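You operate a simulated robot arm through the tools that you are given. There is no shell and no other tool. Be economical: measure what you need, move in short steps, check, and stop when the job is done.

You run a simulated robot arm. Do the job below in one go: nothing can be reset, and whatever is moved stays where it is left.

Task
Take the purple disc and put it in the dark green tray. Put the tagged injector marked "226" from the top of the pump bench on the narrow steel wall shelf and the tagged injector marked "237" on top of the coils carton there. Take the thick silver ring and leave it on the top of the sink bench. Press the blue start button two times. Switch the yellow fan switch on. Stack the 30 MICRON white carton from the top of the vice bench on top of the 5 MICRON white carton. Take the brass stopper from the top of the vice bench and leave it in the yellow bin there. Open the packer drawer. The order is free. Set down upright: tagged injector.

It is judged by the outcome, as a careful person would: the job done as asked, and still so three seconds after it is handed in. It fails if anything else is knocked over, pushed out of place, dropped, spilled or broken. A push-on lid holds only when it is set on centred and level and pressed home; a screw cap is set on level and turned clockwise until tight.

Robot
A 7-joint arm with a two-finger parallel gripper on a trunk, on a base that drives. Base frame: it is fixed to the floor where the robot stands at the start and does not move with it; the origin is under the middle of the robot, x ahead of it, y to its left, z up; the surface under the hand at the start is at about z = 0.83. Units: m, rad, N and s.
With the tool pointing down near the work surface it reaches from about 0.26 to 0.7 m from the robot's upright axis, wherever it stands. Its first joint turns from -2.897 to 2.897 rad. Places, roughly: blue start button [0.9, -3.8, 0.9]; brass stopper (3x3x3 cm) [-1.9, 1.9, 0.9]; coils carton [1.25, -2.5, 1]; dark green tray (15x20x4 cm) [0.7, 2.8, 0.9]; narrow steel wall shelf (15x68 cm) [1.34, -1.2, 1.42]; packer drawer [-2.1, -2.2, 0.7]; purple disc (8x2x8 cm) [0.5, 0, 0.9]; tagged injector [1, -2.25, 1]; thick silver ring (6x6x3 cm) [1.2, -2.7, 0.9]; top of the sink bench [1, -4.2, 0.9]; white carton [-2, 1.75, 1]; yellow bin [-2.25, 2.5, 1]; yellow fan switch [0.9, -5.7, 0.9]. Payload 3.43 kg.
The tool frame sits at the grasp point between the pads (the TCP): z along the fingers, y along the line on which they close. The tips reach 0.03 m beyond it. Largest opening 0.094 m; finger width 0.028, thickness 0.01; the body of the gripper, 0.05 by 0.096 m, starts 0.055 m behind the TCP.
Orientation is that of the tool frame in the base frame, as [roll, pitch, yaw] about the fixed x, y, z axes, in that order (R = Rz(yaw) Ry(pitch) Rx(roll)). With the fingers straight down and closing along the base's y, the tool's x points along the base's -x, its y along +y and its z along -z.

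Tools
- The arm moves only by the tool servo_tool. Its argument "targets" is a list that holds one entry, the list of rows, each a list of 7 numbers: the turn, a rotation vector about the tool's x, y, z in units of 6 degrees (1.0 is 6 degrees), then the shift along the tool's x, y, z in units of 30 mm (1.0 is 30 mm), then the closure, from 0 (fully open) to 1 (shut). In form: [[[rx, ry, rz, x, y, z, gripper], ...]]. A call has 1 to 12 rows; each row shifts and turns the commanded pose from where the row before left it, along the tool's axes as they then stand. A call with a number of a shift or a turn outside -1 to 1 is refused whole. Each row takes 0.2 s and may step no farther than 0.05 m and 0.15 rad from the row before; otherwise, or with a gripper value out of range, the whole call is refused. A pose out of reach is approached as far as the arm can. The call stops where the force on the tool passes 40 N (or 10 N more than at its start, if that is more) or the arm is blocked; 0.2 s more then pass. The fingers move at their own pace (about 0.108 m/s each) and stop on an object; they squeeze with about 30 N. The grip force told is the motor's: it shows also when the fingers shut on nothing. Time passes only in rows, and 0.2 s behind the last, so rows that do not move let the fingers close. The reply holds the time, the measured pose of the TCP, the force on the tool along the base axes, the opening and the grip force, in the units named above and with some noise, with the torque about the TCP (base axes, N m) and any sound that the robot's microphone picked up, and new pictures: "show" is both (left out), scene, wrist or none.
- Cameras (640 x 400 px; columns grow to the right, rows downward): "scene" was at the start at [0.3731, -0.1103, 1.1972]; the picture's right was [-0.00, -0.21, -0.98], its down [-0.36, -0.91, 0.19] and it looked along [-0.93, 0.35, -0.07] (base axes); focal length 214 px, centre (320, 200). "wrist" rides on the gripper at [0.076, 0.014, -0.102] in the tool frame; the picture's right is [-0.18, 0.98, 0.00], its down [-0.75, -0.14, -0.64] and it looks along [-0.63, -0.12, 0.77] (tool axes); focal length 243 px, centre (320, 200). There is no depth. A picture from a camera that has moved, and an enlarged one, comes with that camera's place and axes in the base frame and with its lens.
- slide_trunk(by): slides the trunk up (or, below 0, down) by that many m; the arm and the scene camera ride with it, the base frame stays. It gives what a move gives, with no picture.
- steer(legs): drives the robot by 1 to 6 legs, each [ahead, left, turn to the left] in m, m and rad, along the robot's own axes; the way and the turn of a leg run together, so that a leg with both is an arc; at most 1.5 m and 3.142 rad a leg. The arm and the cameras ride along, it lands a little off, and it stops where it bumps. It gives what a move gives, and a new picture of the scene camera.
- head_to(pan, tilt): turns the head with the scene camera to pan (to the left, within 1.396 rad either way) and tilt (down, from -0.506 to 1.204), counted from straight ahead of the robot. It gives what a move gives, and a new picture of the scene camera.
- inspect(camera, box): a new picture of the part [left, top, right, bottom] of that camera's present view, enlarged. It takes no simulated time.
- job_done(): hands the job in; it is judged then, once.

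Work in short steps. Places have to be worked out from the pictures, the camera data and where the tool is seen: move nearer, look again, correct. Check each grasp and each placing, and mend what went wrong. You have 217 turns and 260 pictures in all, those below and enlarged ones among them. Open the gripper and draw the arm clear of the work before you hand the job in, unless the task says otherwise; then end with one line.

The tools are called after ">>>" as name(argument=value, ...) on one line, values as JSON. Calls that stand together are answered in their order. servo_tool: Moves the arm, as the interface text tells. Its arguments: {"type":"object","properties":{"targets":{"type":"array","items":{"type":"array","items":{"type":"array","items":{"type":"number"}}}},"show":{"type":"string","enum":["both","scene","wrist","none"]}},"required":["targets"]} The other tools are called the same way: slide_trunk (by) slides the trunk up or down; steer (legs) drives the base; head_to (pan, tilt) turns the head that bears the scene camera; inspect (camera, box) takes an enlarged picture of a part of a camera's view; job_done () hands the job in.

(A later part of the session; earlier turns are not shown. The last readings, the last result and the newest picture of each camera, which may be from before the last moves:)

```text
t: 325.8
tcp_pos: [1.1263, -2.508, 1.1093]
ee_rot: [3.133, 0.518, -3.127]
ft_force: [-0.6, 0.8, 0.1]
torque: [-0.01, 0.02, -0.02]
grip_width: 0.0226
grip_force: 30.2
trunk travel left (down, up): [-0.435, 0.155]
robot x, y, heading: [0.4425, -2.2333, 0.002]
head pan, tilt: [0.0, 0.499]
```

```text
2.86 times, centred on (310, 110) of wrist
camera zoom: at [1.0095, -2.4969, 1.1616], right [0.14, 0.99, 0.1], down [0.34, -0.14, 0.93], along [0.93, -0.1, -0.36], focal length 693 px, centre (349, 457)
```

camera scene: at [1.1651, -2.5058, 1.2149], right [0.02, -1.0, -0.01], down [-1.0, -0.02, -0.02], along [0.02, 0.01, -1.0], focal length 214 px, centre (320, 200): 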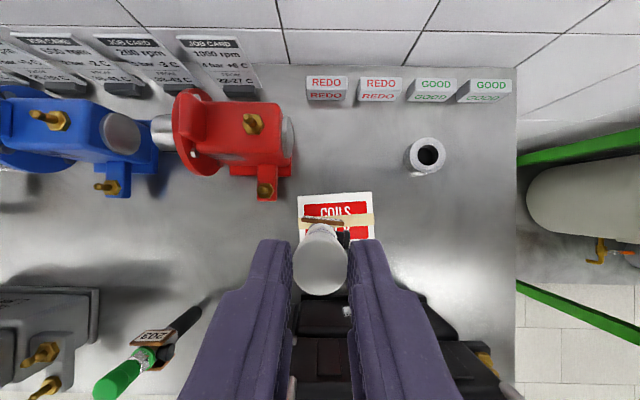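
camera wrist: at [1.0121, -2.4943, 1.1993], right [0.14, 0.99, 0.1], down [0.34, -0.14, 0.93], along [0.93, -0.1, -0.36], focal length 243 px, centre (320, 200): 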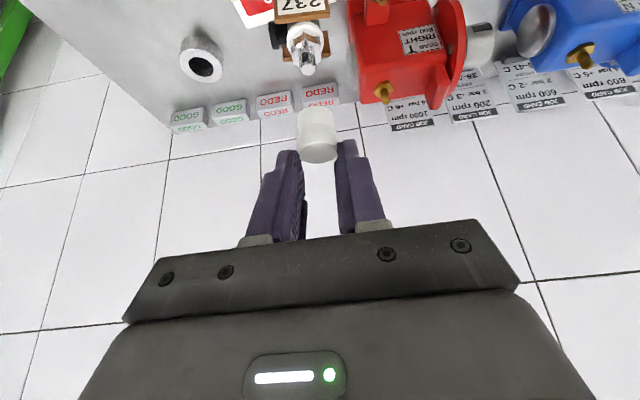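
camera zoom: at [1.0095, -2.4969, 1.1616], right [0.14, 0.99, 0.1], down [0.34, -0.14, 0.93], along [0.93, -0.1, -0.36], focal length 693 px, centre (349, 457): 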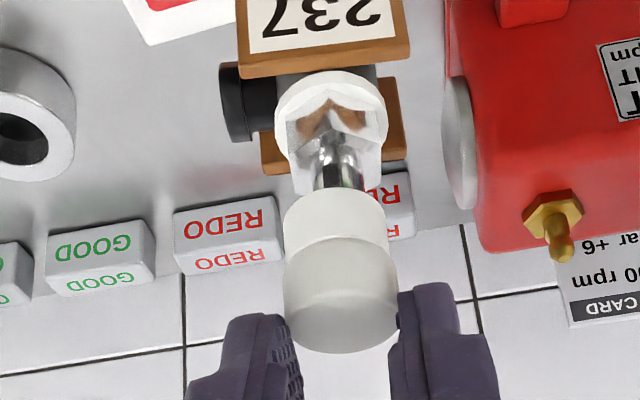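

Laterally centred, no contact yet. I lower in 2 mm steps.

>>> servo_tool(targets=[[[0, 0, 0, 0.03, 0, 0.058, 1], [0, 0, 0, 0.03, 0, 0.058, 1], [0, 0, 0, 0.03, 0, 0.058, 1], [0, 0, 0, 0, 0, 0, 1]]], show="none")

>>> inspect(camera="wrist", box=[250, 40, 370, 180])

```text
t: 326.8
tcp_pos: [1.1263, -2.5077, 1.1043]
ee_rot: [3.135, 0.517, -3.127]
ft_force: [-0.9, 0.3, -1.5]
torque: [-0.01, -0.03, -0.02]
grip_width: 0.0224
grip_force: 29.7
trunk travel left (down, up): [-0.435, 0.155]
robot x, y, heading: [0.4452, -2.2373, -0.004]
head pan, tilt: [0.0, 0.499]
```

```text
2.86 times, centred on (310, 110) of wrist
camera zoom: at [1.0092, -2.4964, 1.1573], right [0.14, 0.99, 0.1], down [0.34, -0.14, 0.93], along [0.93, -0.1, -0.36], focal length 693 px, centre (349, 457)
```

zoom: 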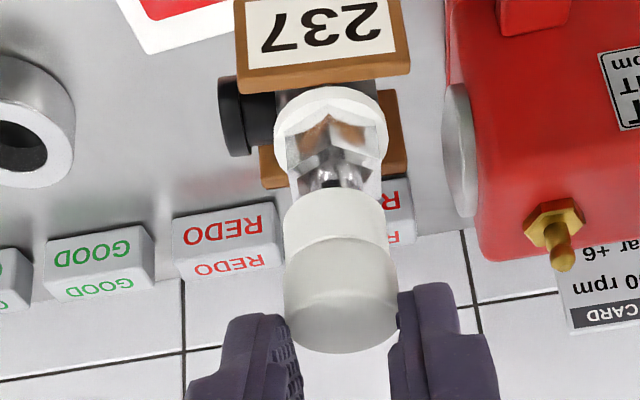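

No force, and the nozzle is going into the cap. Continuing down.

>>> servo_tool(targets=[[[0, 0, 0, 0.035, 0, 0.065, 1], [0, 0, 0, 0.035, 0, 0.065, 1], [0, 0, 0, 0.035, 0, 0.065, 1], [0, 0, 0, 0, 0, 0, 1]]], show="none")

>>> inspect(camera="wrist", box=[250, 40, 370, 180])

```text
t: 327.8
tcp_pos: [1.1265, -2.5074, 1.0985]
ee_rot: [3.136, 0.517, -3.127]
ft_force: [0.0, 0.6, 6.6]
torque: [-0.08, -0.03, 0.0]
grip_width: 0.0226
grip_force: 29.9
trunk travel left (down, up): [-0.435, 0.155]
robot x, y, heading: [0.4442, -2.2366, 0.002]
head pan, tilt: [0.0, 0.499]
heard: snap
```

```text
2.86 times, centred on (310, 110) of wrist
camera zoom: at [1.0094, -2.4956, 1.151], right [0.14, 0.99, 0.1], down [0.34, -0.14, 0.93], along [0.93, -0.1, -0.35], focal length 693 px, centre (349, 457)
```

zoom: 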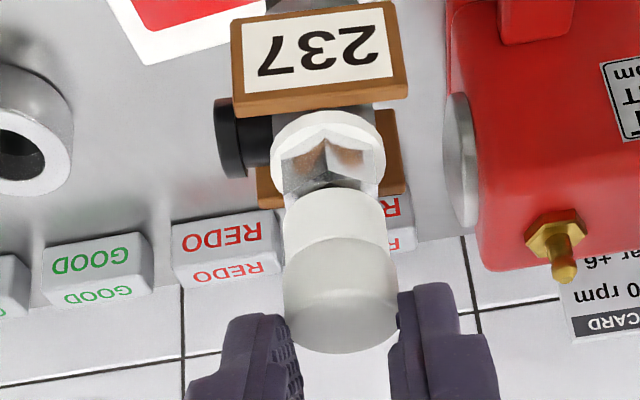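

A snap at 6.6 N — the cap has seated. I press slightly further to make sure, relax, then open gently and rise.

>>> servo_tool(targets=[[[0, 0, 0, 0.03, 0, 0.055, 1], [0, 0, 0, 0, 0, 0, 1]]], show="none")

>>> servo_tool(targets=[[[0, 0, 0, -0.03, 0, -0.055, 1], [0, 0, 0, 0, 0, 0, 0.7], [0, 0, 0, 0, 0, 0, 0.5], [0, 0, 0, 0, 0, 0, 0.5], [0, 0, 0, -0.2, 0, -0.36, 0.5], [0, 0, 0, -0.4, 0, -0.72, 0.5], [0, 0, 0, -0.4, 0, -0.72, 0.5]]], show="wrist")

```text
t: 328.4
tcp_pos: [1.1258, -2.5071, 1.0983]
ee_rot: [3.137, 0.521, -3.125]
ft_force: [-0.2, 1.1, 25.2]
torque: [0.08, -0.21, -0.02]
grip_width: 0.0224
grip_force: 30.1
trunk travel left (down, up): [-0.435, 0.155]
robot x, y, heading: [0.4416, -2.2347, 0.001]
head pan, tilt: [0.0, 0.499]
```

```text
t: 330.0
tcp_pos: [1.1264, -2.5092, 1.1603]
ee_rot: [3.135, 0.516, -3.127]
ft_force: [-0.3, 0.3, 0.1]
torque: [0.0, -0.03, 0.02]
grip_width: 0.047
grip_force: 0.0
trunk travel left (down, up): [-0.435, 0.155]
robot x, y, heading: [0.4421, -2.2372, -0.0]
head pan, tilt: [0.0, 0.499]
camera wrist: at [1.0088, -2.498, 1.2122], right [0.14, 0.98, 0.1], down [0.34, -0.14, 0.93], along [0.93, -0.1, -0.36], focal length 243 px, centre (320, 200)
```

wrist: 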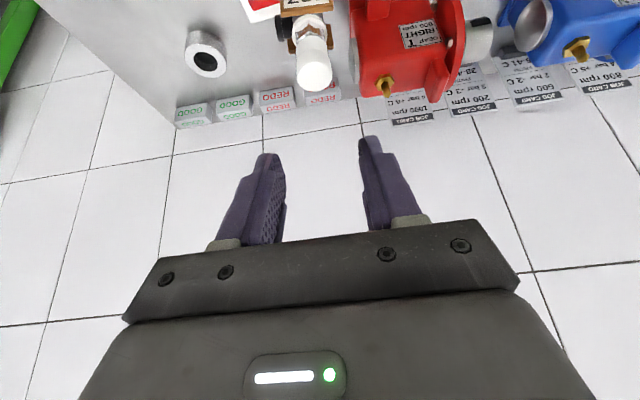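

237 is capped and upright on the carton. Next the silver ring at ≈(1.24, −2.657). I shift the base right and forward and reach over it, staying high.

>>> steer(legs=[[0, -0.145, 0], [0.05, 0, 0]])

>>> servo_tool(targets=[[[0, 0, 0, -0.72, 0, 0.41, 0], [0, 0, 0, -0.72, 0, 0.41, 0]]], show="scene")

```text
t: 331.9
tcp_pos: [1.178, -2.6568, 1.1578]
ee_rot: [3.134, 0.512, -3.129]
ft_force: [0.5, -0.2, 0.1]
torque: [0.01, 0.03, -0.01]
grip_width: 0.047
grip_force: 0.0
trunk travel left (down, up): [-0.435, 0.155]
robot x, y, heading: [0.4957, -2.3781, -0.005]
head pan, tilt: [0.0, 0.499]
camera scene: at [1.2134, -2.6564, 1.2258], right [0.01, -1.0, -0.01], down [-1.0, -0.01, -0.01], along [0.01, 0.01, -1.0], focal length 214 px, centre (320, 200)
```

scene: 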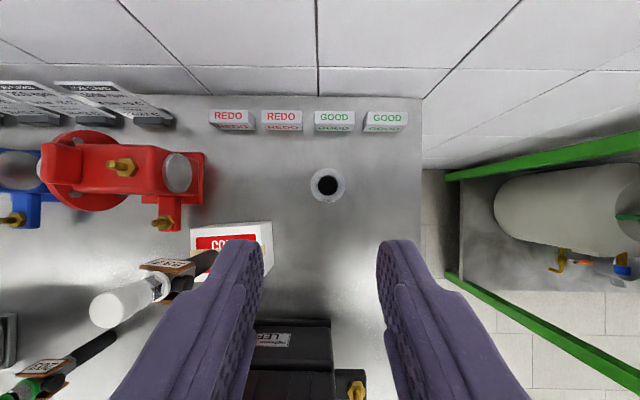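

```text
t: 332.5
tcp_pos: [1.223, -2.6552, 1.1584]
ee_rot: [3.136, 0.514, -3.131]
ft_force: [0.3, -0.6, 0.7]
torque: [-0.01, -0.01, 0.0]
grip_width: 0.0941
grip_force: 0.1
trunk travel left (down, up): [-0.435, 0.155]
robot x, y, heading: [0.4897, -2.3789, -0.002]
head pan, tilt: [0.0, 0.499]
camera scene: at [1.2595, -2.6552, 1.2267], right [0.01, -1.0, -0.01], down [-1.0, -0.01, -0.02], along [0.02, 0.01, -1.0], focal length 214 px, centre (320, 200)
```

scene: 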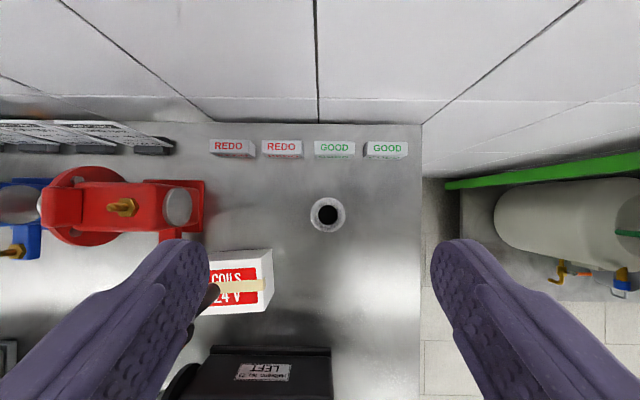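

Ring at ≈(1.2445, −2.663). I align, lower by trunk, then check.

>>> servo_tool(targets=[[[0, 0, 0, -0.35, -0.27, 0.2, 0.12]]], show="none")

>>> slide_trunk(by=-0.2)

>>> servo_tool(targets=[[[0, 0, 0, 0, 0, 0, 0.12]]], show="both")

```text
t: 332.9
tcp_pos: [1.2385, -2.6623, 1.1588]
ee_rot: [3.136, 0.514, -3.131]
ft_force: [0.0, 0.0, 0.6]
torque: [-0.01, 0.03, -0.01]
grip_width: 0.083
grip_force: 0.0
trunk travel left (down, up): [-0.435, 0.155]
robot x, y, heading: [0.4937, -2.3773, -0.003]
head pan, tilt: [0.0, 0.499]
```

```text
t: 335.0
tcp_pos: [1.2373, -2.6619, 0.9602]
ee_rot: [3.134, 0.515, -3.13]
ft_force: [-0.3, 0.2, -0.4]
torque: [0.01, -0.02, 0.02]
grip_width: 0.0825
grip_force: 0.1
trunk travel left (down, up): [-0.235, 0.355]
robot x, y, heading: [0.4932, -2.3795, -0.006]
head pan, tilt: [0.0, 0.499]
```

```text
t: 335.4
tcp_pos: [1.2362, -2.6636, 0.958]
ee_rot: [3.135, 0.515, -3.13]
ft_force: [0.2, -0.5, 0.2]
torque: [0.01, -0.01, -0.02]
grip_width: 0.0828
grip_force: 0.0
trunk travel left (down, up): [-0.235, 0.355]
robot x, y, heading: [0.4953, -2.3786, -0.004]
head pan, tilt: [0.0, 0.499]
camera scene: at [1.2726, -2.6631, 1.0275], right [0.01, -1.0, -0.01], down [-1.0, -0.01, -0.02], along [0.02, 0.01, -1.0], focal length 214 px, centre (320, 200)
camera wrist: at [1.1197, -2.6511, 1.012], right [0.15, 0.98, 0.1], down [0.34, -0.14, 0.93], along [0.93, -0.1, -0.36], focal length 243 px, centre (320, 200)
```

scene: 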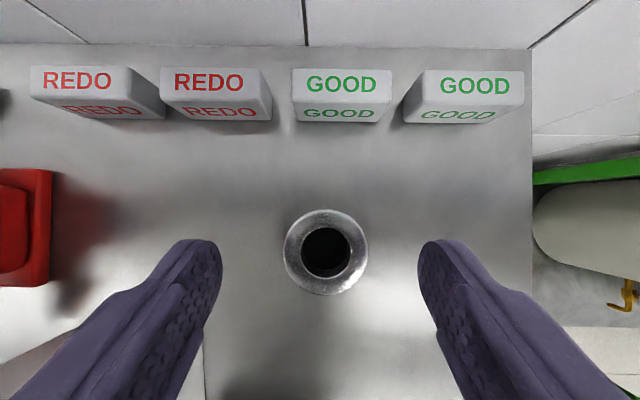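
wrist: 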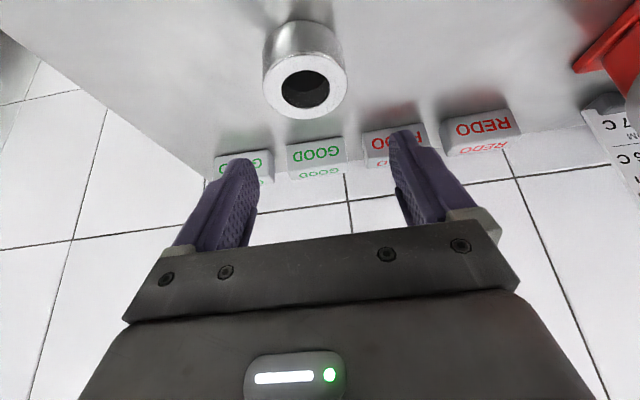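

Aligned. I descend around the ring and close.

>>> servo_tool(targets=[[[0, 0, 0, 0.455, -0.03, 0.73, 0.12], [0, 0, 0, 0.455, -0.03, 0.73, 0.12], [0, 0, 0, 0, 0, 0, 0.5], [0, 0, 0, 0, 0, 0, 1], [0, 0, 0, 0, 0, 0, 1], [0, 0, 0, -0.2, 0, -0.36, 1], [0, 0, 0, -0.4, 0, -0.72, 1], [0, 0, 0, -0.4, 0, -0.72, 1]]], show="wrist")

```text
t: 337.2
tcp_pos: [1.2349, -2.6661, 0.9728]
ee_rot: [3.135, 0.514, -3.133]
ft_force: [0.4, -0.3, -1.8]
torque: [-0.01, 0.03, -0.02]
grip_width: 0.0548
grip_force: 29.6
trunk travel left (down, up): [-0.235, 0.355]
robot x, y, heading: [0.4913, -2.3834, -0.004]
head pan, tilt: [0.0, 0.499]
camera wrist: at [1.1181, -2.6528, 1.0248], right [0.15, 0.98, 0.1], down [0.34, -0.14, 0.93], along [0.93, -0.1, -0.36], focal length 243 px, centre (320, 200)
```

wrist: 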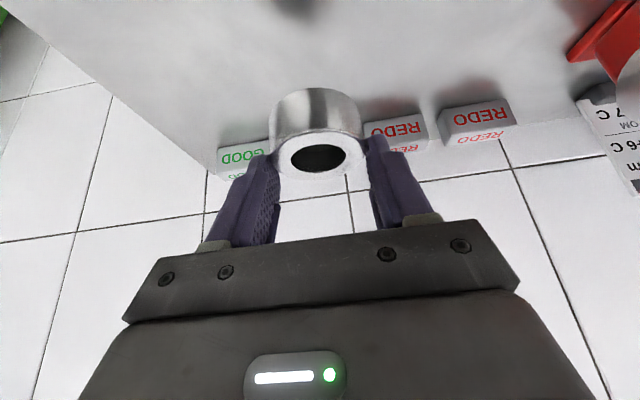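

The ring is held (0.055 m). I raise the trunk, back off and go toward the sink bench.

>>> slide_trunk(by=0.25)

>>> head_to(pan=0, tilt=-0.4)

>>> steer(legs=[[-0.55, 0, 0], [0, -1.45, 0]])

```text
t: 339.8
tcp_pos: [1.2361, -2.665, 1.2215]
ee_rot: [3.134, 0.515, -3.131]
ft_force: [-0.2, -0.4, -1.4]
torque: [0.0, 0.01, 0.0]
grip_width: 0.0545
grip_force: 29.5
trunk travel left (down, up): [-0.485, 0.105]
robot x, y, heading: [0.4912, -2.3835, -0.0]
head pan, tilt: [0.0, 0.499]
```

```text
t: 341.0
tcp_pos: [1.236, -2.6654, 1.2219]
ee_rot: [3.135, 0.514, -3.133]
ft_force: [-0.4, -0.9, -1.3]
torque: [0.0, -0.03, 0.01]
grip_width: 0.0548
grip_force: 29.6
trunk travel left (down, up): [-0.485, 0.105]
robot x, y, heading: [0.4929, -2.3774, -0.005]
head pan, tilt: [0.0, -0.4]
camera scene: at [1.3315, -2.6646, 1.3445], right [0.01, -1.0, -0.01], down [-0.61, 0.0, -0.79], along [0.79, 0.01, -0.61], focal length 214 px, centre (320, 200)
```

scene: 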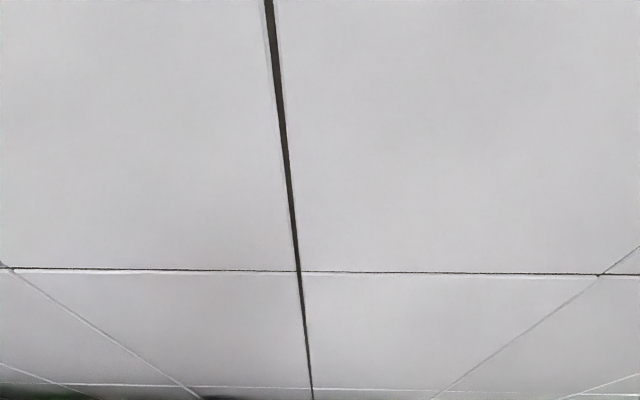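

```text
t: 350.9
tcp_pos: [0.6658, -4.0934, 1.2217]
ee_rot: [3.134, 0.514, -3.13]
ft_force: [0.2, -0.2, -1.1]
torque: [0.05, -0.02, 0.03]
grip_width: 0.0544
grip_force: 30.3
trunk travel left (down, up): [-0.485, 0.105]
robot x, y, heading: [-0.0803, -3.8073, -0.003]
head pan, tilt: [0.0, -0.4]
camera scene: at [0.7616, -4.0939, 1.3445], right [0.01, -1.0, -0.01], down [-0.61, 0.0, -0.79], along [0.79, 0.01, -0.61], focal length 214 px, centre (320, 200)
```

scene: 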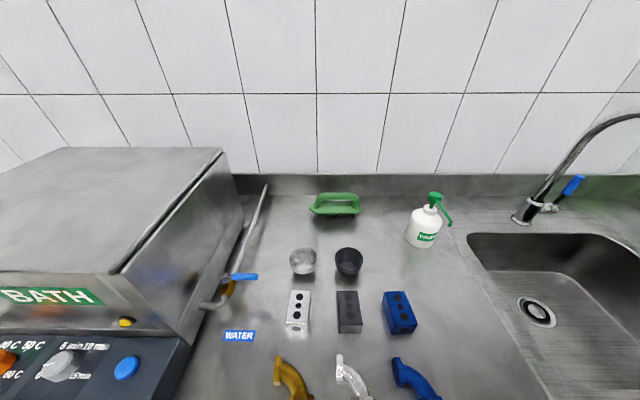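

I see the sink bench; there's free surface right of the blue block at about (1.0, −4.34). I drive there and look straight down.

>>> steer(legs=[[0, -0.25, 0], [0.32, 0, 0]])

>>> head_to(pan=0, tilt=0.2)

```text
t: 354.5
tcp_pos: [0.9948, -4.3322, 1.2212]
ee_rot: [3.134, 0.515, -3.112]
ft_force: [-0.4, -0.4, -1.0]
torque: [0.0, 0.02, -0.04]
grip_width: 0.0545
grip_force: 29.9
trunk travel left (down, up): [-0.485, 0.105]
robot x, y, heading: [0.2468, -4.0568, 0.013]
head pan, tilt: [0.0, -0.4]
camera scene: at [1.0908, -4.3301, 1.3438], right [0.03, -1.0, -0.01], down [-0.61, -0.01, -0.79], along [0.79, 0.03, -0.61], focal length 214 px, centre (320, 200)
```

scene: 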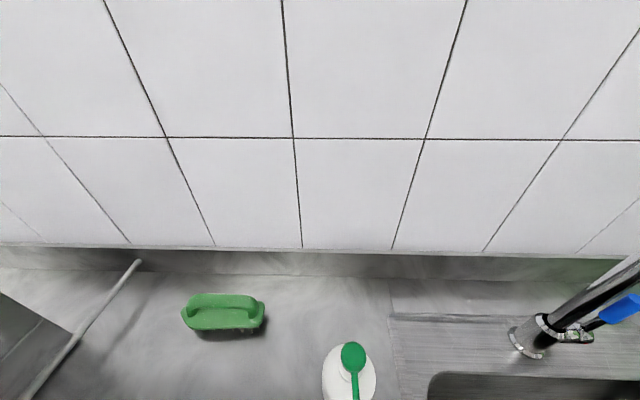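

```text
t: 355.5
tcp_pos: [0.9933, -4.3332, 1.2218]
ee_rot: [3.134, 0.515, -3.115]
ft_force: [0.4, 0.1, -1.6]
torque: [-0.02, 0.01, 0.02]
grip_width: 0.0544
grip_force: 30.1
trunk travel left (down, up): [-0.485, 0.105]
robot x, y, heading: [0.2437, -4.0565, 0.008]
head pan, tilt: [0.0, 0.201]
camera scene: at [1.0549, -4.3309, 1.3018], right [0.03, -1.0, -0.01], down [-0.95, -0.03, -0.31], along [0.31, 0.01, -0.95], focal length 214 px, centre (320, 200)
```

scene: 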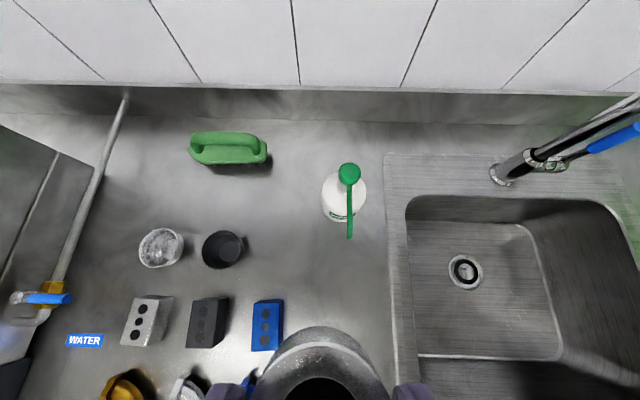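

Bench surface ≈0.88; a free spot is around (1.025, −4.345). I adjust, lower by trunk, then feel for contact.

>>> servo_tool(targets=[[[0, 0, 0, -0.58, -0.4, 0.33, 1]]], show="none")

>>> slide_trunk(by=-0.27)

>>> servo_tool(targets=[[[0, 0, 0, 0.1, 0, 0.18, 1], [0, 0, 0, 0.08, 0, 0.14, 1], [0, 0, 0, 0, 0, 0, 1]]], show="wrist")

```text
t: 355.9
tcp_pos: [1.0166, -4.3427, 1.2208]
ee_rot: [3.135, 0.511, -3.112]
ft_force: [-0.8, 1.1, -1.7]
torque: [-0.03, 0.0, 0.01]
grip_width: 0.0544
grip_force: 29.9
trunk travel left (down, up): [-0.485, 0.105]
robot x, y, heading: [0.2429, -4.061, 0.012]
head pan, tilt: [0.0, 0.201]
```

```text
t: 358.7
tcp_pos: [1.0156, -4.3431, 0.953]
ee_rot: [3.135, 0.514, -3.114]
ft_force: [-0.1, 0.3, -0.8]
torque: [0.0, 0.04, 0.02]
grip_width: 0.0544
grip_force: 30.3
trunk travel left (down, up): [-0.215, 0.375]
robot x, y, heading: [0.2494, -4.0624, 0.014]
head pan, tilt: [0.0, 0.201]
```

```text
t: 359.5
tcp_pos: [1.0143, -4.342, 0.9409]
ee_rot: [3.137, 0.514, -3.114]
ft_force: [0.0, -0.7, -2.1]
torque: [0.0, -0.01, 0.02]
grip_width: 0.0545
grip_force: 30.4
trunk travel left (down, up): [-0.215, 0.375]
robot x, y, heading: [0.2502, -4.0592, 0.012]
head pan, tilt: [0.0, 0.201]
camera wrist: at [0.8968, -4.3325, 0.9936], right [0.13, 0.99, 0.1], down [0.34, -0.14, 0.93], along [0.93, -0.09, -0.36], focal length 243 px, centre (320, 200)
```

wrist: 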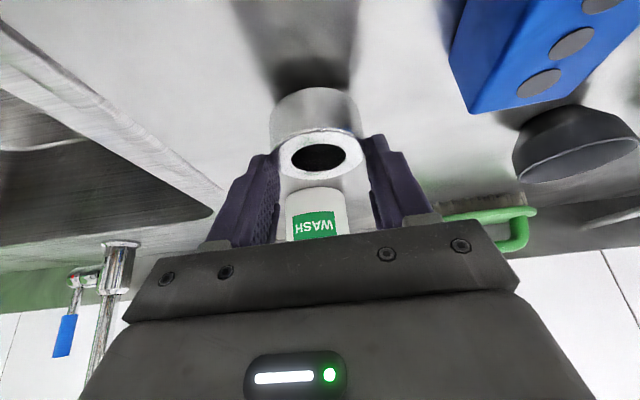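

Still above the surface; continue in 4 mm steps.

>>> servo_tool(targets=[[[0, 0, 0, 0.065, 0, 0.116, 1], [0, 0, 0, 0.065, 0, 0.116, 1], [0, 0, 0, 0.065, 0, 0.116, 1], [0, 0, 0, 0.035, 0, 0.06, 1], [0, 0, 0, 0, 0, 0, 1]]], show="none")

>>> servo_tool(targets=[[[0, 0, 0, 0.035, 0, 0.06, 1], [0, 0, 0, 0.035, 0, 0.06, 1], [0, 0, 0, 0.035, 0, 0.06, 1], [0, 0, 0, 0.035, 0, 0.06, 1]]], show="none")

```text
t: 360.7
tcp_pos: [1.0125, -4.3426, 0.929]
ee_rot: [3.135, 0.517, -3.114]
ft_force: [1.5, -1.0, 4.8]
torque: [-0.25, -0.04, 0.02]
grip_width: 0.0543
grip_force: 29.9
out of reach, approached as far as the arm can: row 3
trunk travel left (down, up): [-0.215, 0.375]
robot x, y, heading: [0.2433, -4.063, 0.017]
head pan, tilt: [0.0, 0.201]
```

```text
t: 361.7
tcp_pos: [1.009, -4.342, 0.9237]
ee_rot: [3.139, 0.519, -3.114]
ft_force: [5.2, -5.1, 21.4]
torque: [-0.52, -0.36, 0.1]
grip_width: 0.0545
grip_force: 29.8
trunk travel left (down, up): [-0.215, 0.375]
robot x, y, heading: [0.2481, -4.0629, 0.014]
head pan, tilt: [0.0, 0.201]
```

Contact. I relax slightly, open, and rise by trunk.

>>> servo_tool(targets=[[[0, 0, 0, -0.06, 0, -0.1, 1], [0, 0, 0, 0, 0, 0, 0.3], [0, 0, 0, 0, 0, 0, 0], [0, 0, 0, 0, 0, 0, 0]]], show="none")

>>> slide_trunk(by=0.2)

>>> servo_tool(targets=[[[0, 0, 0, 0.4, 0, -0.25, 0], [0, 0, 0, 0.5, 0, -0.3, 0], [0, 0, 0, 0.7, 0, -0.4, 0]]], show="scene")

```text
t: 362.7
tcp_pos: [1.0121, -4.3406, 0.924]
ee_rot: [3.136, 0.515, -3.114]
ft_force: [0.0, 0.6, -0.2]
torque: [0.03, 0.02, -0.01]
grip_width: 0.0939
grip_force: 0.0
trunk travel left (down, up): [-0.215, 0.375]
robot x, y, heading: [0.2447, -4.0598, 0.012]
head pan, tilt: [0.0, 0.201]
```

```text
t: 364.9
tcp_pos: [1.0107, -4.3418, 1.1238]
ee_rot: [3.134, 0.514, -3.112]
ft_force: [0.5, 0.1, 0.1]
torque: [-0.02, 0.01, 0.01]
grip_width: 0.0941
grip_force: 0.1
trunk travel left (down, up): [-0.415, 0.175]
robot x, y, heading: [0.2465, -4.0563, 0.012]
head pan, tilt: [0.0, 0.201]
```

```text
t: 365.7
tcp_pos: [0.9974, -4.3638, 1.1192]
ee_rot: [3.134, 0.516, -3.113]
ft_force: [0.5, 0.5, 0.1]
torque: [-0.01, -0.01, 0.04]
grip_width: 0.0938
grip_force: 0.1
out of reach, approached as far as the arm can: row 1, 2, 3
trunk travel left (down, up): [-0.415, 0.175]
robot x, y, heading: [0.248, -4.0553, 0.01]
head pan, tilt: [0.0, 0.201]
camera scene: at [1.0584, -4.363, 1.1993], right [0.03, -1.0, -0.01], down [-0.95, -0.03, -0.31], along [0.31, 0.02, -0.95], focal length 214 px, centre (320, 200)
```

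scene: 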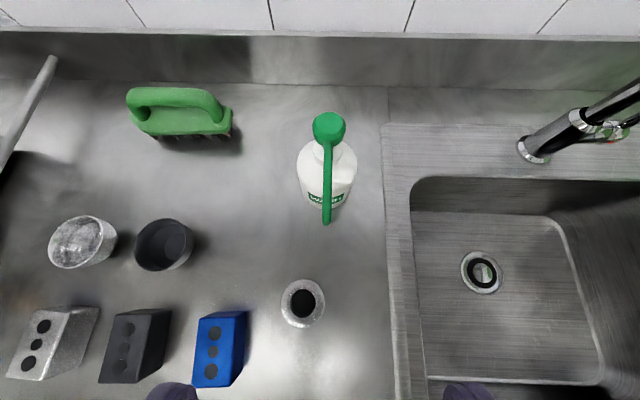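

The ring stands on the bench. The elbow is over-straight again, so I back the base away and use the push-out, down, pull-back recovery.

>>> steer(legs=[[-0.6, 0, 0]])

>>> servo_tool(targets=[[[0, 0, 0, -0.85, 0, 0.48, 0], [0, 0, 0, -0.85, 0, 0.48, 0], [0, 0, 0, -0.85, 0, 0.48, 0], [0, 0, 0, -0.85, 0, 0.48, 0], [0, 0, 0, -0.85, 0, 0.48, 0], [0, 0, 0, -0.85, 0, 0.48, 0], [0, 0, 0, 0.48, 0, 0.85, 0], [0, 0, 0, 0.48, 0, 0.85, 0], [0, 0, 0, 0.48, 0, 0.85, 0], [0, 0, 0, 0.48, 0, 0.85, 0], [0, 0, 0, 0.48, 0, 0.85, 0], [0, 0, 0, 0.48, 0, 0.85, 0]]], show="none")

>>> servo_tool(targets=[[[0, 0, 0, 0.48, 0, 0.85, 0], [0, 0, 0, 0.48, 0, 0.85, 0], [0, 0, 0, 0.85, 0, -0.48, 0], [0, 0, 0, 0.85, 0, -0.48, 0], [0, 0, 0, 0.85, 0, -0.48, 0], [0, 0, 0, 0.85, 0, -0.48, 0], [0, 0, 0, 0.85, 0, -0.48, 0], [0, 0, 0, 0.85, 0, -0.48, 0], [0, 0, 0, 0.85, 0, -0.48, 0], [0, 0, 0, 0.85, 0, -0.48, 0], [0, 0, 0, 0.85, 0, -0.48, 0], [0, 0, 0, 0.85, 0, -0.48, 0]]], show="none")

```text
t: 369.1
tcp_pos: [0.3814, -4.3668, 1.1204]
ee_rot: [3.135, 0.514, -3.103]
ft_force: [-0.7, -0.7, 0.5]
torque: [-0.02, 0.01, 0.02]
grip_width: 0.0938
grip_force: 0.1
trunk travel left (down, up): [-0.415, 0.175]
robot x, y, heading: [-0.3759, -4.0692, 0.024]
head pan, tilt: [0.0, 0.201]
camera scene: at [0.4426, -4.3649, 1.1995], right [0.04, -1.0, -0.01], down [-0.95, -0.04, -0.31], along [0.31, 0.02, -0.95], focal length 214 px, centre (320, 200)
```

scene: 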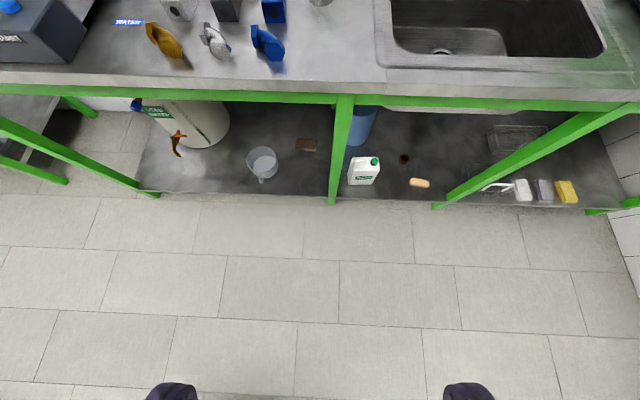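

```text
t: 371.7
tcp_pos: [0.3822, -4.2883, 0.992]
ee_rot: [3.135, 0.515, -3.104]
ft_force: [1.0, 0.2, -0.8]
torque: [0.0, 0.03, 0.03]
grip_width: 0.0939
grip_force: 0.1
out of reach, approached as far as the arm can: row 1, 2, 3, 4, 5, 6, 7, 8, 9, 10, 11, 12
trunk travel left (down, up): [-0.415, 0.175]
robot x, y, heading: [-0.3729, -4.0689, 0.024]
head pan, tilt: [0.0, 0.201]
```

```text
t: 374.3
tcp_pos: [0.0771, -4.297, 0.9664]
ee_rot: [3.134, 0.515, -3.104]
ft_force: [0.1, -0.1, -0.2]
torque: [0.04, 0.01, 0.02]
grip_width: 0.094
grip_force: 0.0
out of reach, approached as far as the arm can: row 1, 2
trunk travel left (down, up): [-0.415, 0.175]
robot x, y, heading: [-0.3752, -4.0686, 0.022]
head pan, tilt: [0.0, 0.201]
```

Recovered. Now the blue start button of the bath near (0.87, −3.78): I centre the hand, drive in front of it and look.

>>> servo_tool(targets=[[[0, 0, 0, -0.45, 0.8, -0.8, 1], [0, 0, 0, -0.45, 0.8, -0.8, 1], [0, 0, 0, -0.45, 0.8, -0.8, 1], [0, 0, 0, -0.45, 0.8, -0.8, 1], [0, 0, 0, 0, 0.9, 0, 1], [0, 0, 0, 0, 0.9, 0, 1], [0, 0, 0, 0, 0.9, 0, 1], [0, 0, 0, 0, 0.6, 0, 1]]], show="none")

>>> head_to(pan=0, tilt=-0.2)

>>> steer(legs=[[0.35, 0.28, -0.02]])

```text
t: 376.1
tcp_pos: [0.0707, -4.1046, 1.0742]
ee_rot: [3.136, 0.517, -3.103]
ft_force: [0.2, -0.9, 0.8]
torque: [0.0, 0.0, 0.0]
grip_width: 0.0001
grip_force: 29.9
trunk travel left (down, up): [-0.415, 0.175]
robot x, y, heading: [-0.3707, -4.0704, 0.029]
head pan, tilt: [0.0, 0.201]
```

```text
t: 377.0
tcp_pos: [0.0707, -4.1041, 1.0755]
ee_rot: [3.134, 0.515, -3.102]
ft_force: [-0.4, 0.2, 0.0]
torque: [-0.02, -0.01, 0.02]
grip_width: 0.0002
grip_force: 30.0
trunk travel left (down, up): [-0.415, 0.175]
robot x, y, heading: [-0.3738, -4.069, 0.022]
head pan, tilt: [0.0, -0.201]
camera scene: at [0.1585, -4.1017, 1.1806], right [0.04, -1.0, -0.01], down [-0.76, -0.03, -0.66], along [0.65, 0.03, -0.76], focal length 214 px, centre (320, 200)
```

scene: 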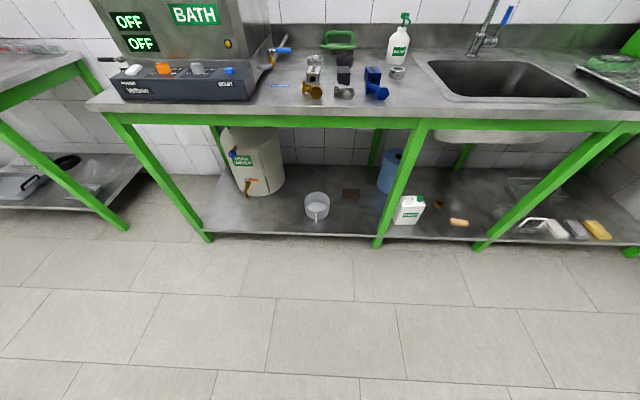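

```text
t: 379.8
tcp_pos: [0.4188, -3.8203, 1.0744]
ee_rot: [3.134, 0.511, -3.127]
ft_force: [-0.1, 1.1, 0.3]
torque: [0.0, 0.04, 0.0]
grip_width: 0.0001
grip_force: 29.9
trunk travel left (down, up): [-0.415, 0.175]
robot x, y, heading: [-0.0226, -3.7749, -0.0]
head pan, tilt: [0.0, -0.201]
camera scene: at [0.5074, -3.8184, 1.1804], right [0.02, -1.0, -0.01], down [-0.76, -0.01, -0.66], along [0.66, 0.02, -0.76], focal length 214 px, centre (320, 200)
```

scene: 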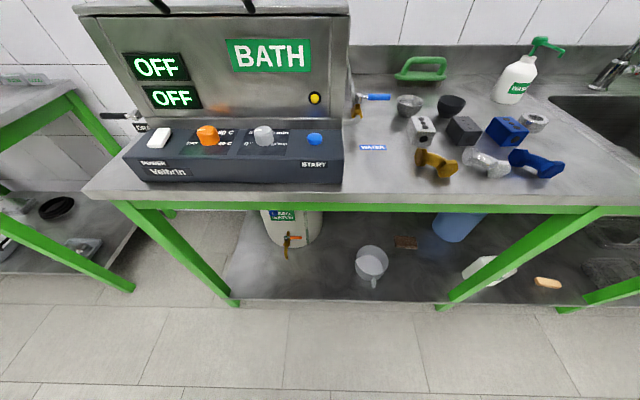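

The START button is on the flat top of the bath's front panel at ≈(0.875, −3.797). I make the hand vertical, drive in and look down for exact alignment.

>>> servo_tool(targets=[[[0, 1, 0, 0, 0, 0, 1], [0, 1, 0, 0, 0, 0, 1], [0, 1, 0, 0, 0, 0, 1], [0, 1, 0, 0, 0, 0, 1], [0, 0.88, 0, 0, 0, 0, 1]]], show="none")

>>> head_to(pan=0, tilt=0.3)

>>> steer(legs=[[0.33, 0, 0]])

```text
t: 380.9
tcp_pos: [0.4197, -3.8201, 1.0747]
ee_rot: [3.137, 0.001, -3.123]
ft_force: [0.3, -0.1, -0.1]
torque: [-0.01, 0.0, 0.03]
grip_width: 0.0
grip_force: 29.9
trunk travel left (down, up): [-0.415, 0.175]
robot x, y, heading: [-0.024, -3.7705, 0.0]
head pan, tilt: [0.0, -0.201]
```

```text
t: 381.9
tcp_pos: [0.4196, -3.8206, 1.0755]
ee_rot: [3.134, 0.003, -3.121]
ft_force: [-1.0, 0.3, -0.7]
torque: [0.02, 0.02, -0.02]
grip_width: 0.0001
grip_force: 29.8
trunk travel left (down, up): [-0.415, 0.175]
robot x, y, heading: [-0.026, -3.7735, 0.003]
head pan, tilt: [0.0, 0.3]
camera scene: at [0.5012, -3.8187, 1.1142], right [0.02, -1.0, -0.01], down [-0.96, -0.02, 0.29], along [-0.29, 0.0, -0.96], focal length 214 px, centre (320, 200)
```

scene: 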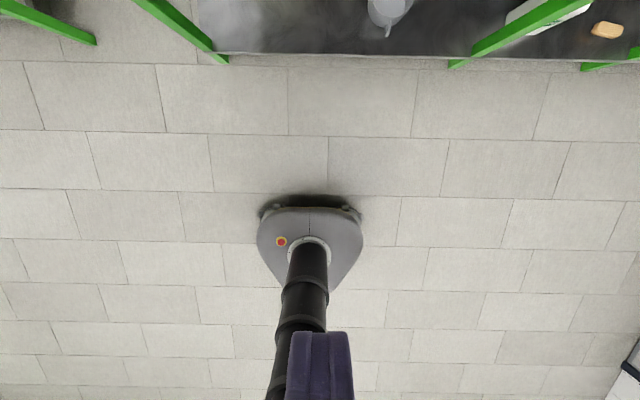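

```text
t: 384.1
tcp_pos: [0.75, -3.8202, 1.0748]
ee_rot: [3.136, 0.001, -3.122]
ft_force: [0.9, 0.3, 0.1]
torque: [0.03, 0.03, 0.03]
grip_width: 0.0
grip_force: 29.8
trunk travel left (down, up): [-0.415, 0.175]
robot x, y, heading: [0.3064, -3.7789, -0.001]
head pan, tilt: [0.0, 0.3]
camera scene: at [0.8322, -3.8185, 1.1138], right [0.02, -1.0, -0.01], down [-0.96, -0.02, 0.29], along [-0.29, 0.0, -0.96], focal length 214 px, centre (320, 200)
```

scene: 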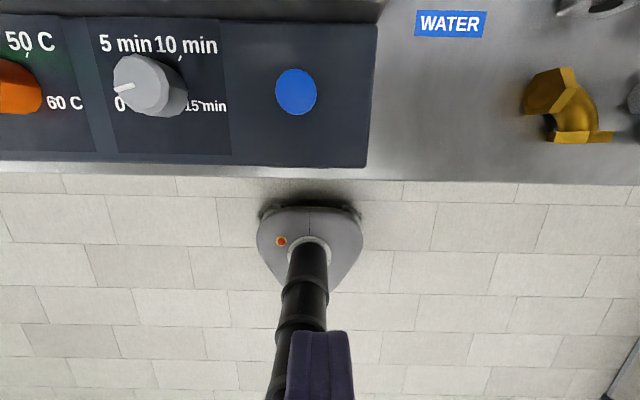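

Button ≈(0.861, −3.799, 0.950). To keep the wrist clear of the bath's body I tilt the hand back a little and move to just above the button.

>>> servo_tool(targets=[[[0, -0.95, 0, 0, 0, 0, 1], [0, -0.95, 0, 0, 0, 0, 1], [0, -0.95, 0, 0, 0, 0, 1], [0, -0.95, 0, 0, 0, 0, 1], [0, 0, 0, -0.594, 0.175, 0.973, 1], [0, 0, 0, -0.594, 0.175, 0.973, 1], [0, 0, 0, -0.594, 0.175, 0.973, 1], [0, 0, 0, -0.594, 0.175, 0.973, 1], [0, 0, 0, 0, 0, 0, 1]]], show="wrist")

```text
t: 385.7
tcp_pos: [0.8274, -3.8039, 1.0115]
ee_rot: [3.132, 0.389, -3.131]
ft_force: [-22.8, 2.0, 5.2]
torque: [-0.54, -2.83, -0.49]
grip_width: 0.0001
grip_force: 30.3
trunk travel left (down, up): [-0.415, 0.175]
robot x, y, heading: [0.3066, -3.7729, -0.002]
head pan, tilt: [0.0, 0.3]
stopped in row 8: the force on the tool passed its limit at 60 N (the readings are from after the stop); the commanded pose is now the measured one
camera wrist: at [0.7179, -3.7905, 1.0783], right [0.16, 0.98, 0.08], down [0.46, -0.14, 0.88], along [0.88, -0.1, -0.47], focal length 243 px, centre (320, 200)
```

wrist: 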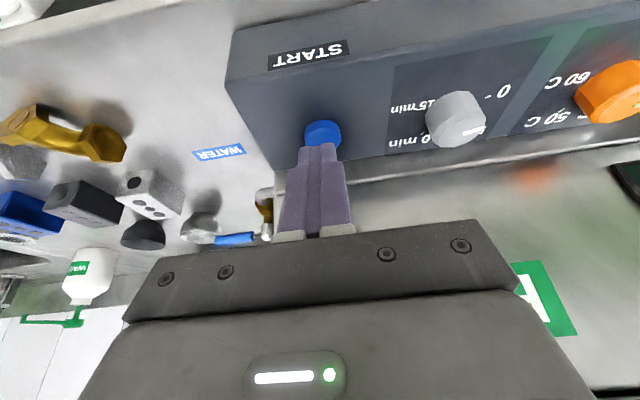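

The upper hand touched the bath's housing. I back off, tilt further (≈45°) and re-approach.

>>> servo_tool(targets=[[[0, 0, 0, 0.8, 0, -0.5, 1], [0, 0, 0, 0.8, 0, -0.5, 1], [0, -1, 0, 0, 0, 0, 1], [0, -1, 0, 0, 0, 0, 1], [0, -1, 0, 0, 0, 0, 1], [0, -1, 0, 0, 0, 0, 1], [0, 0, 0, 0, 0, 0, 1]]], show="none")

>>> head_to(pan=0, tilt=0.6)

```text
t: 387.3
tcp_pos: [0.775, -3.8037, 1.0209]
ee_rot: [3.132, 0.811, -3.136]
ft_force: [-0.1, 0.0, 0.2]
torque: [0.01, 0.0, 0.04]
grip_width: 0.0
grip_force: 29.9
trunk travel left (down, up): [-0.415, 0.175]
robot x, y, heading: [0.3053, -3.7743, -0.006]
head pan, tilt: [0.0, 0.3]
```

```text
t: 388.1
tcp_pos: [0.7753, -3.8036, 1.0201]
ee_rot: [3.133, 0.811, -3.137]
ft_force: [-1.0, -0.9, 0.0]
torque: [0.04, 0.0, 0.0]
grip_width: 0.0
grip_force: 29.6
trunk travel left (down, up): [-0.415, 0.175]
robot x, y, heading: [0.3088, -3.7786, 0.001]
head pan, tilt: [0.0, 0.6]
camera scene: at [0.7831, -3.8044, 1.0915], right [0.01, -1.0, -0.01], down [-0.98, -0.01, -0.21], along [0.21, 0.01, -0.98], focal length 214 px, centre (320, 200)
```

scene: 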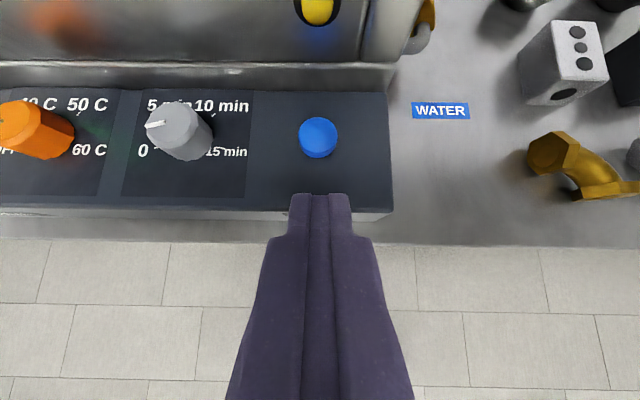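

Button confirmed at (0.860, −3.801). I move the fingertips to just above it.

>>> servo_tool(targets=[[[0, 0, 0, -0.34, 0.02, 0.795, 1], [0, 0, 0, -0.34, 0.02, 0.795, 1], [0, 0, 0, -0.34, 0.02, 0.795, 1], [0, 0, 0, 0, 0, 0, 1]]], show="wrist")

```text
t: 389.1
tcp_pos: [0.8464, -3.8002, 0.9907]
ee_rot: [3.133, 0.811, -3.138]
ft_force: [-0.5, 0.0, -0.4]
torque: [0.01, 0.0, 0.02]
grip_width: 0.0
grip_force: 30.0
trunk travel left (down, up): [-0.415, 0.175]
robot x, y, heading: [0.3102, -3.7741, 0.0]
head pan, tilt: [0.0, 0.6]
camera wrist: at [0.7205, -3.7881, 1.0076], right [0.11, 0.98, 0.14], down [0.06, -0.15, 0.99], along [0.99, -0.1, -0.07], focal length 243 px, centre (320, 200)
```

wrist: 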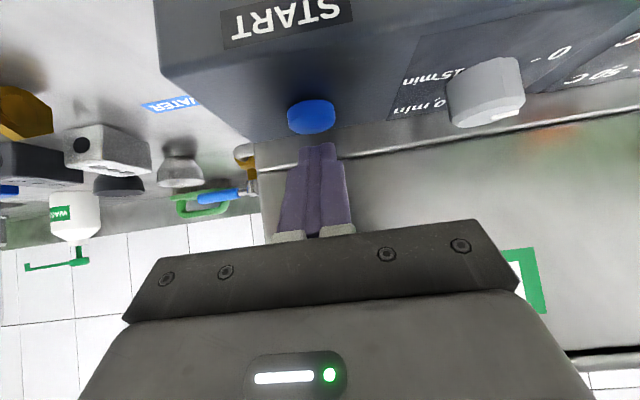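

Fingers are right above the button. I press down slowly and listen.

>>> servo_tool(targets=[[[0, 0, 0, 0.0725, 0, 0.069, 1], [0, 0, 0, 0.0725, 0, 0.069, 1], [0, 0, 0, 0.0725, 0, 0.069, 1], [0, 0, 0, 0.0725, 0, 0.069, 1], [0, 0, 0, 0.0725, 0, 0.069, 1]]], show="none")

```text
t: 390.3
tcp_pos: [0.8479, -3.8002, 0.9783]
ee_rot: [3.131, 0.81, -3.135]
ft_force: [-1.1, 0.1, 3.5]
torque: [0.03, -0.04, 0.03]
grip_width: 0.0
grip_force: 29.6
trunk travel left (down, up): [-0.415, 0.175]
robot x, y, heading: [0.3045, -3.7764, -0.002]
head pan, tilt: [0.0, 0.6]
heard: click
```

One click. I rise 15 mm to release it, then press once more.

>>> servo_tool(targets=[[[0, 0, 0, -0.18, 0, -0.17, 1], [0, 0, 0, -0.18, 0, -0.17, 1], [0, 0, 0, 0, 0, 0, 1], [0, 0, 0, 0, 0, 0, 1]]], show="none")

>>> servo_tool(targets=[[[0, 0, 0, 0.0725, 0, 0.069, 1], [0, 0, 0, 0.0725, 0, 0.069, 1], [0, 0, 0, 0.0725, 0, 0.069, 1], [0, 0, 0, 0.0725, 0, 0.069, 1], [0, 0, 0, 0.0725, 0, 0.069, 1]]], show="none")

```text
t: 391.3
tcp_pos: [0.8481, -3.8014, 0.9931]
ee_rot: [3.132, 0.812, -3.136]
ft_force: [0.4, 0.5, -0.4]
torque: [0.0, -0.01, 0.0]
grip_width: 0.0002
grip_force: 29.6
trunk travel left (down, up): [-0.415, 0.175]
robot x, y, heading: [0.3047, -3.7749, 0.003]
head pan, tilt: [0.0, 0.6]
```

```text
t: 392.5
tcp_pos: [0.8479, -3.8013, 0.9786]
ee_rot: [3.131, 0.813, -3.136]
ft_force: [-1.3, -1.7, 4.4]
torque: [-0.04, 0.0, -0.04]
grip_width: 0.0
grip_force: 29.9
trunk travel left (down, up): [-0.415, 0.175]
robot x, y, heading: [0.3083, -3.7744, 0.001]
head pan, tilt: [0.0, 0.6]
heard: click
```

Second click. I raise the hand, back off, and check the bath display.

>>> servo_tool(targets=[[[0, 0, 0, -0.36, 0, -0.34, 1], [0, 0, 0, -0.7, 0, -0.7, 1], [0, 0, 0, -0.7, 0, -0.7, 1], [0, 0, 0, 0, 0, -1, 1]]], show="none")

>>> head_to(pan=0, tilt=-0.2)

>>> steer(legs=[[-0.4, 0, 0]])

```text
t: 393.5
tcp_pos: [0.8241, -3.8003, 1.0747]
ee_rot: [3.13, 0.811, -3.137]
ft_force: [-0.2, 0.1, -0.2]
torque: [-0.01, 0.02, 0.03]
grip_width: 0.0001
grip_force: 29.9
trunk travel left (down, up): [-0.415, 0.175]
robot x, y, heading: [0.3098, -3.774, 0.002]
head pan, tilt: [0.0, 0.6]
```

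```text
t: 394.7
tcp_pos: [0.8245, -3.8015, 1.0737]
ee_rot: [3.132, 0.813, -3.136]
ft_force: [0.1, -0.5, -0.3]
torque: [-0.03, -0.02, -0.06]
grip_width: 0.0
grip_force: 30.0
trunk travel left (down, up): [-0.415, 0.175]
robot x, y, heading: [0.3075, -3.7791, 0.003]
head pan, tilt: [0.0, -0.201]
camera scene: at [0.8786, -3.8019, 1.2004], right [0.01, -1.0, -0.01], down [-0.53, 0.0, -0.85], along [0.85, 0.02, -0.53], focal length 214 px, centre (320, 200)
```

scene: 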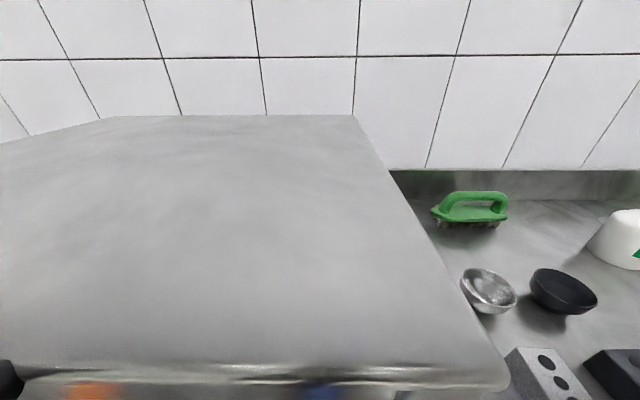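

```text
t: 397.2
tcp_pos: [0.4241, -3.7949, 1.0738]
ee_rot: [3.131, 0.812, -3.118]
ft_force: [-0.9, 0.1, -0.2]
torque: [-0.02, 0.03, 0.03]
grip_width: 0.0
grip_force: 30.1
trunk travel left (down, up): [-0.415, 0.175]
robot x, y, heading: [-0.0988, -3.7777, 0.017]
head pan, tilt: [0.0, -0.201]
camera scene: at [0.4775, -3.7955, 1.201], right [0.03, -1.0, -0.01], down [-0.53, -0.01, -0.85], along [0.85, 0.03, -0.53], focal length 214 px, centre (320, 200)
```

scene: 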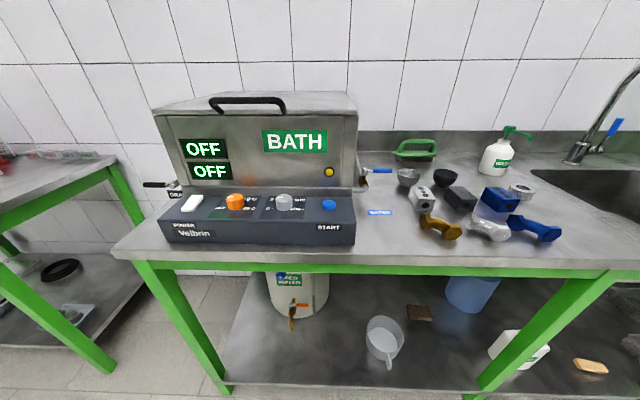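

Two clicks were registered and nothing is disturbed. Now to the fan switch near (0.9, −5.7): I drive sideways along the bench.

>>> steer(legs=[[0, -1.45, -0.015], [0, -0.4, 0]])

```text
t: 406.5
tcp_pos: [0.4329, -5.6698, 1.0732]
ee_rot: [3.129, 0.811, 3.141]
ft_force: [-0.5, 0.5, -0.5]
torque: [0.0, 0.0, 0.03]
grip_width: 0.0002
grip_force: 30.3
trunk travel left (down, up): [-0.415, 0.175]
robot x, y, heading: [-0.0872, -5.6393, -0.004]
head pan, tilt: [0.0, -0.201]
camera scene: at [0.4868, -5.6698, 1.2006], right [0.01, -1.0, -0.01], down [-0.53, 0.0, -0.85], along [0.85, 0.01, -0.53], focal length 214 px, centre (320, 200)
```

scene: 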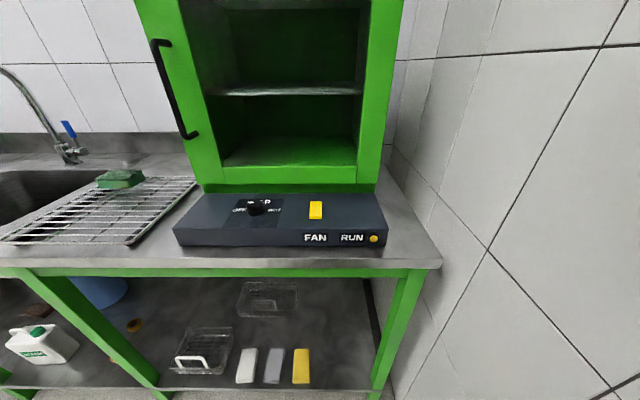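

Zoom on the fan switch to see its form and marks.

>>> inspect(camera="scene", box=[220, 180, 400, 260])

```text
3.56 times, centred on (310, 220) of scene
camera zoom: at [0.4868, -5.6698, 1.2006], right [0.01, -1.0, -0.01], down [-0.53, 0.0, -0.85], along [0.85, 0.01, -0.53], focal length 763 px, centre (356, 129)
```

zoom: 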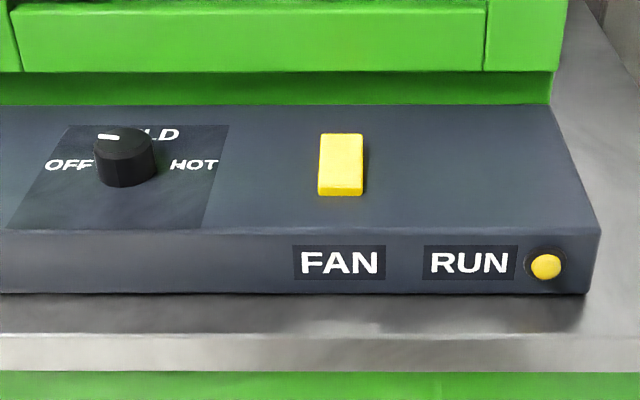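

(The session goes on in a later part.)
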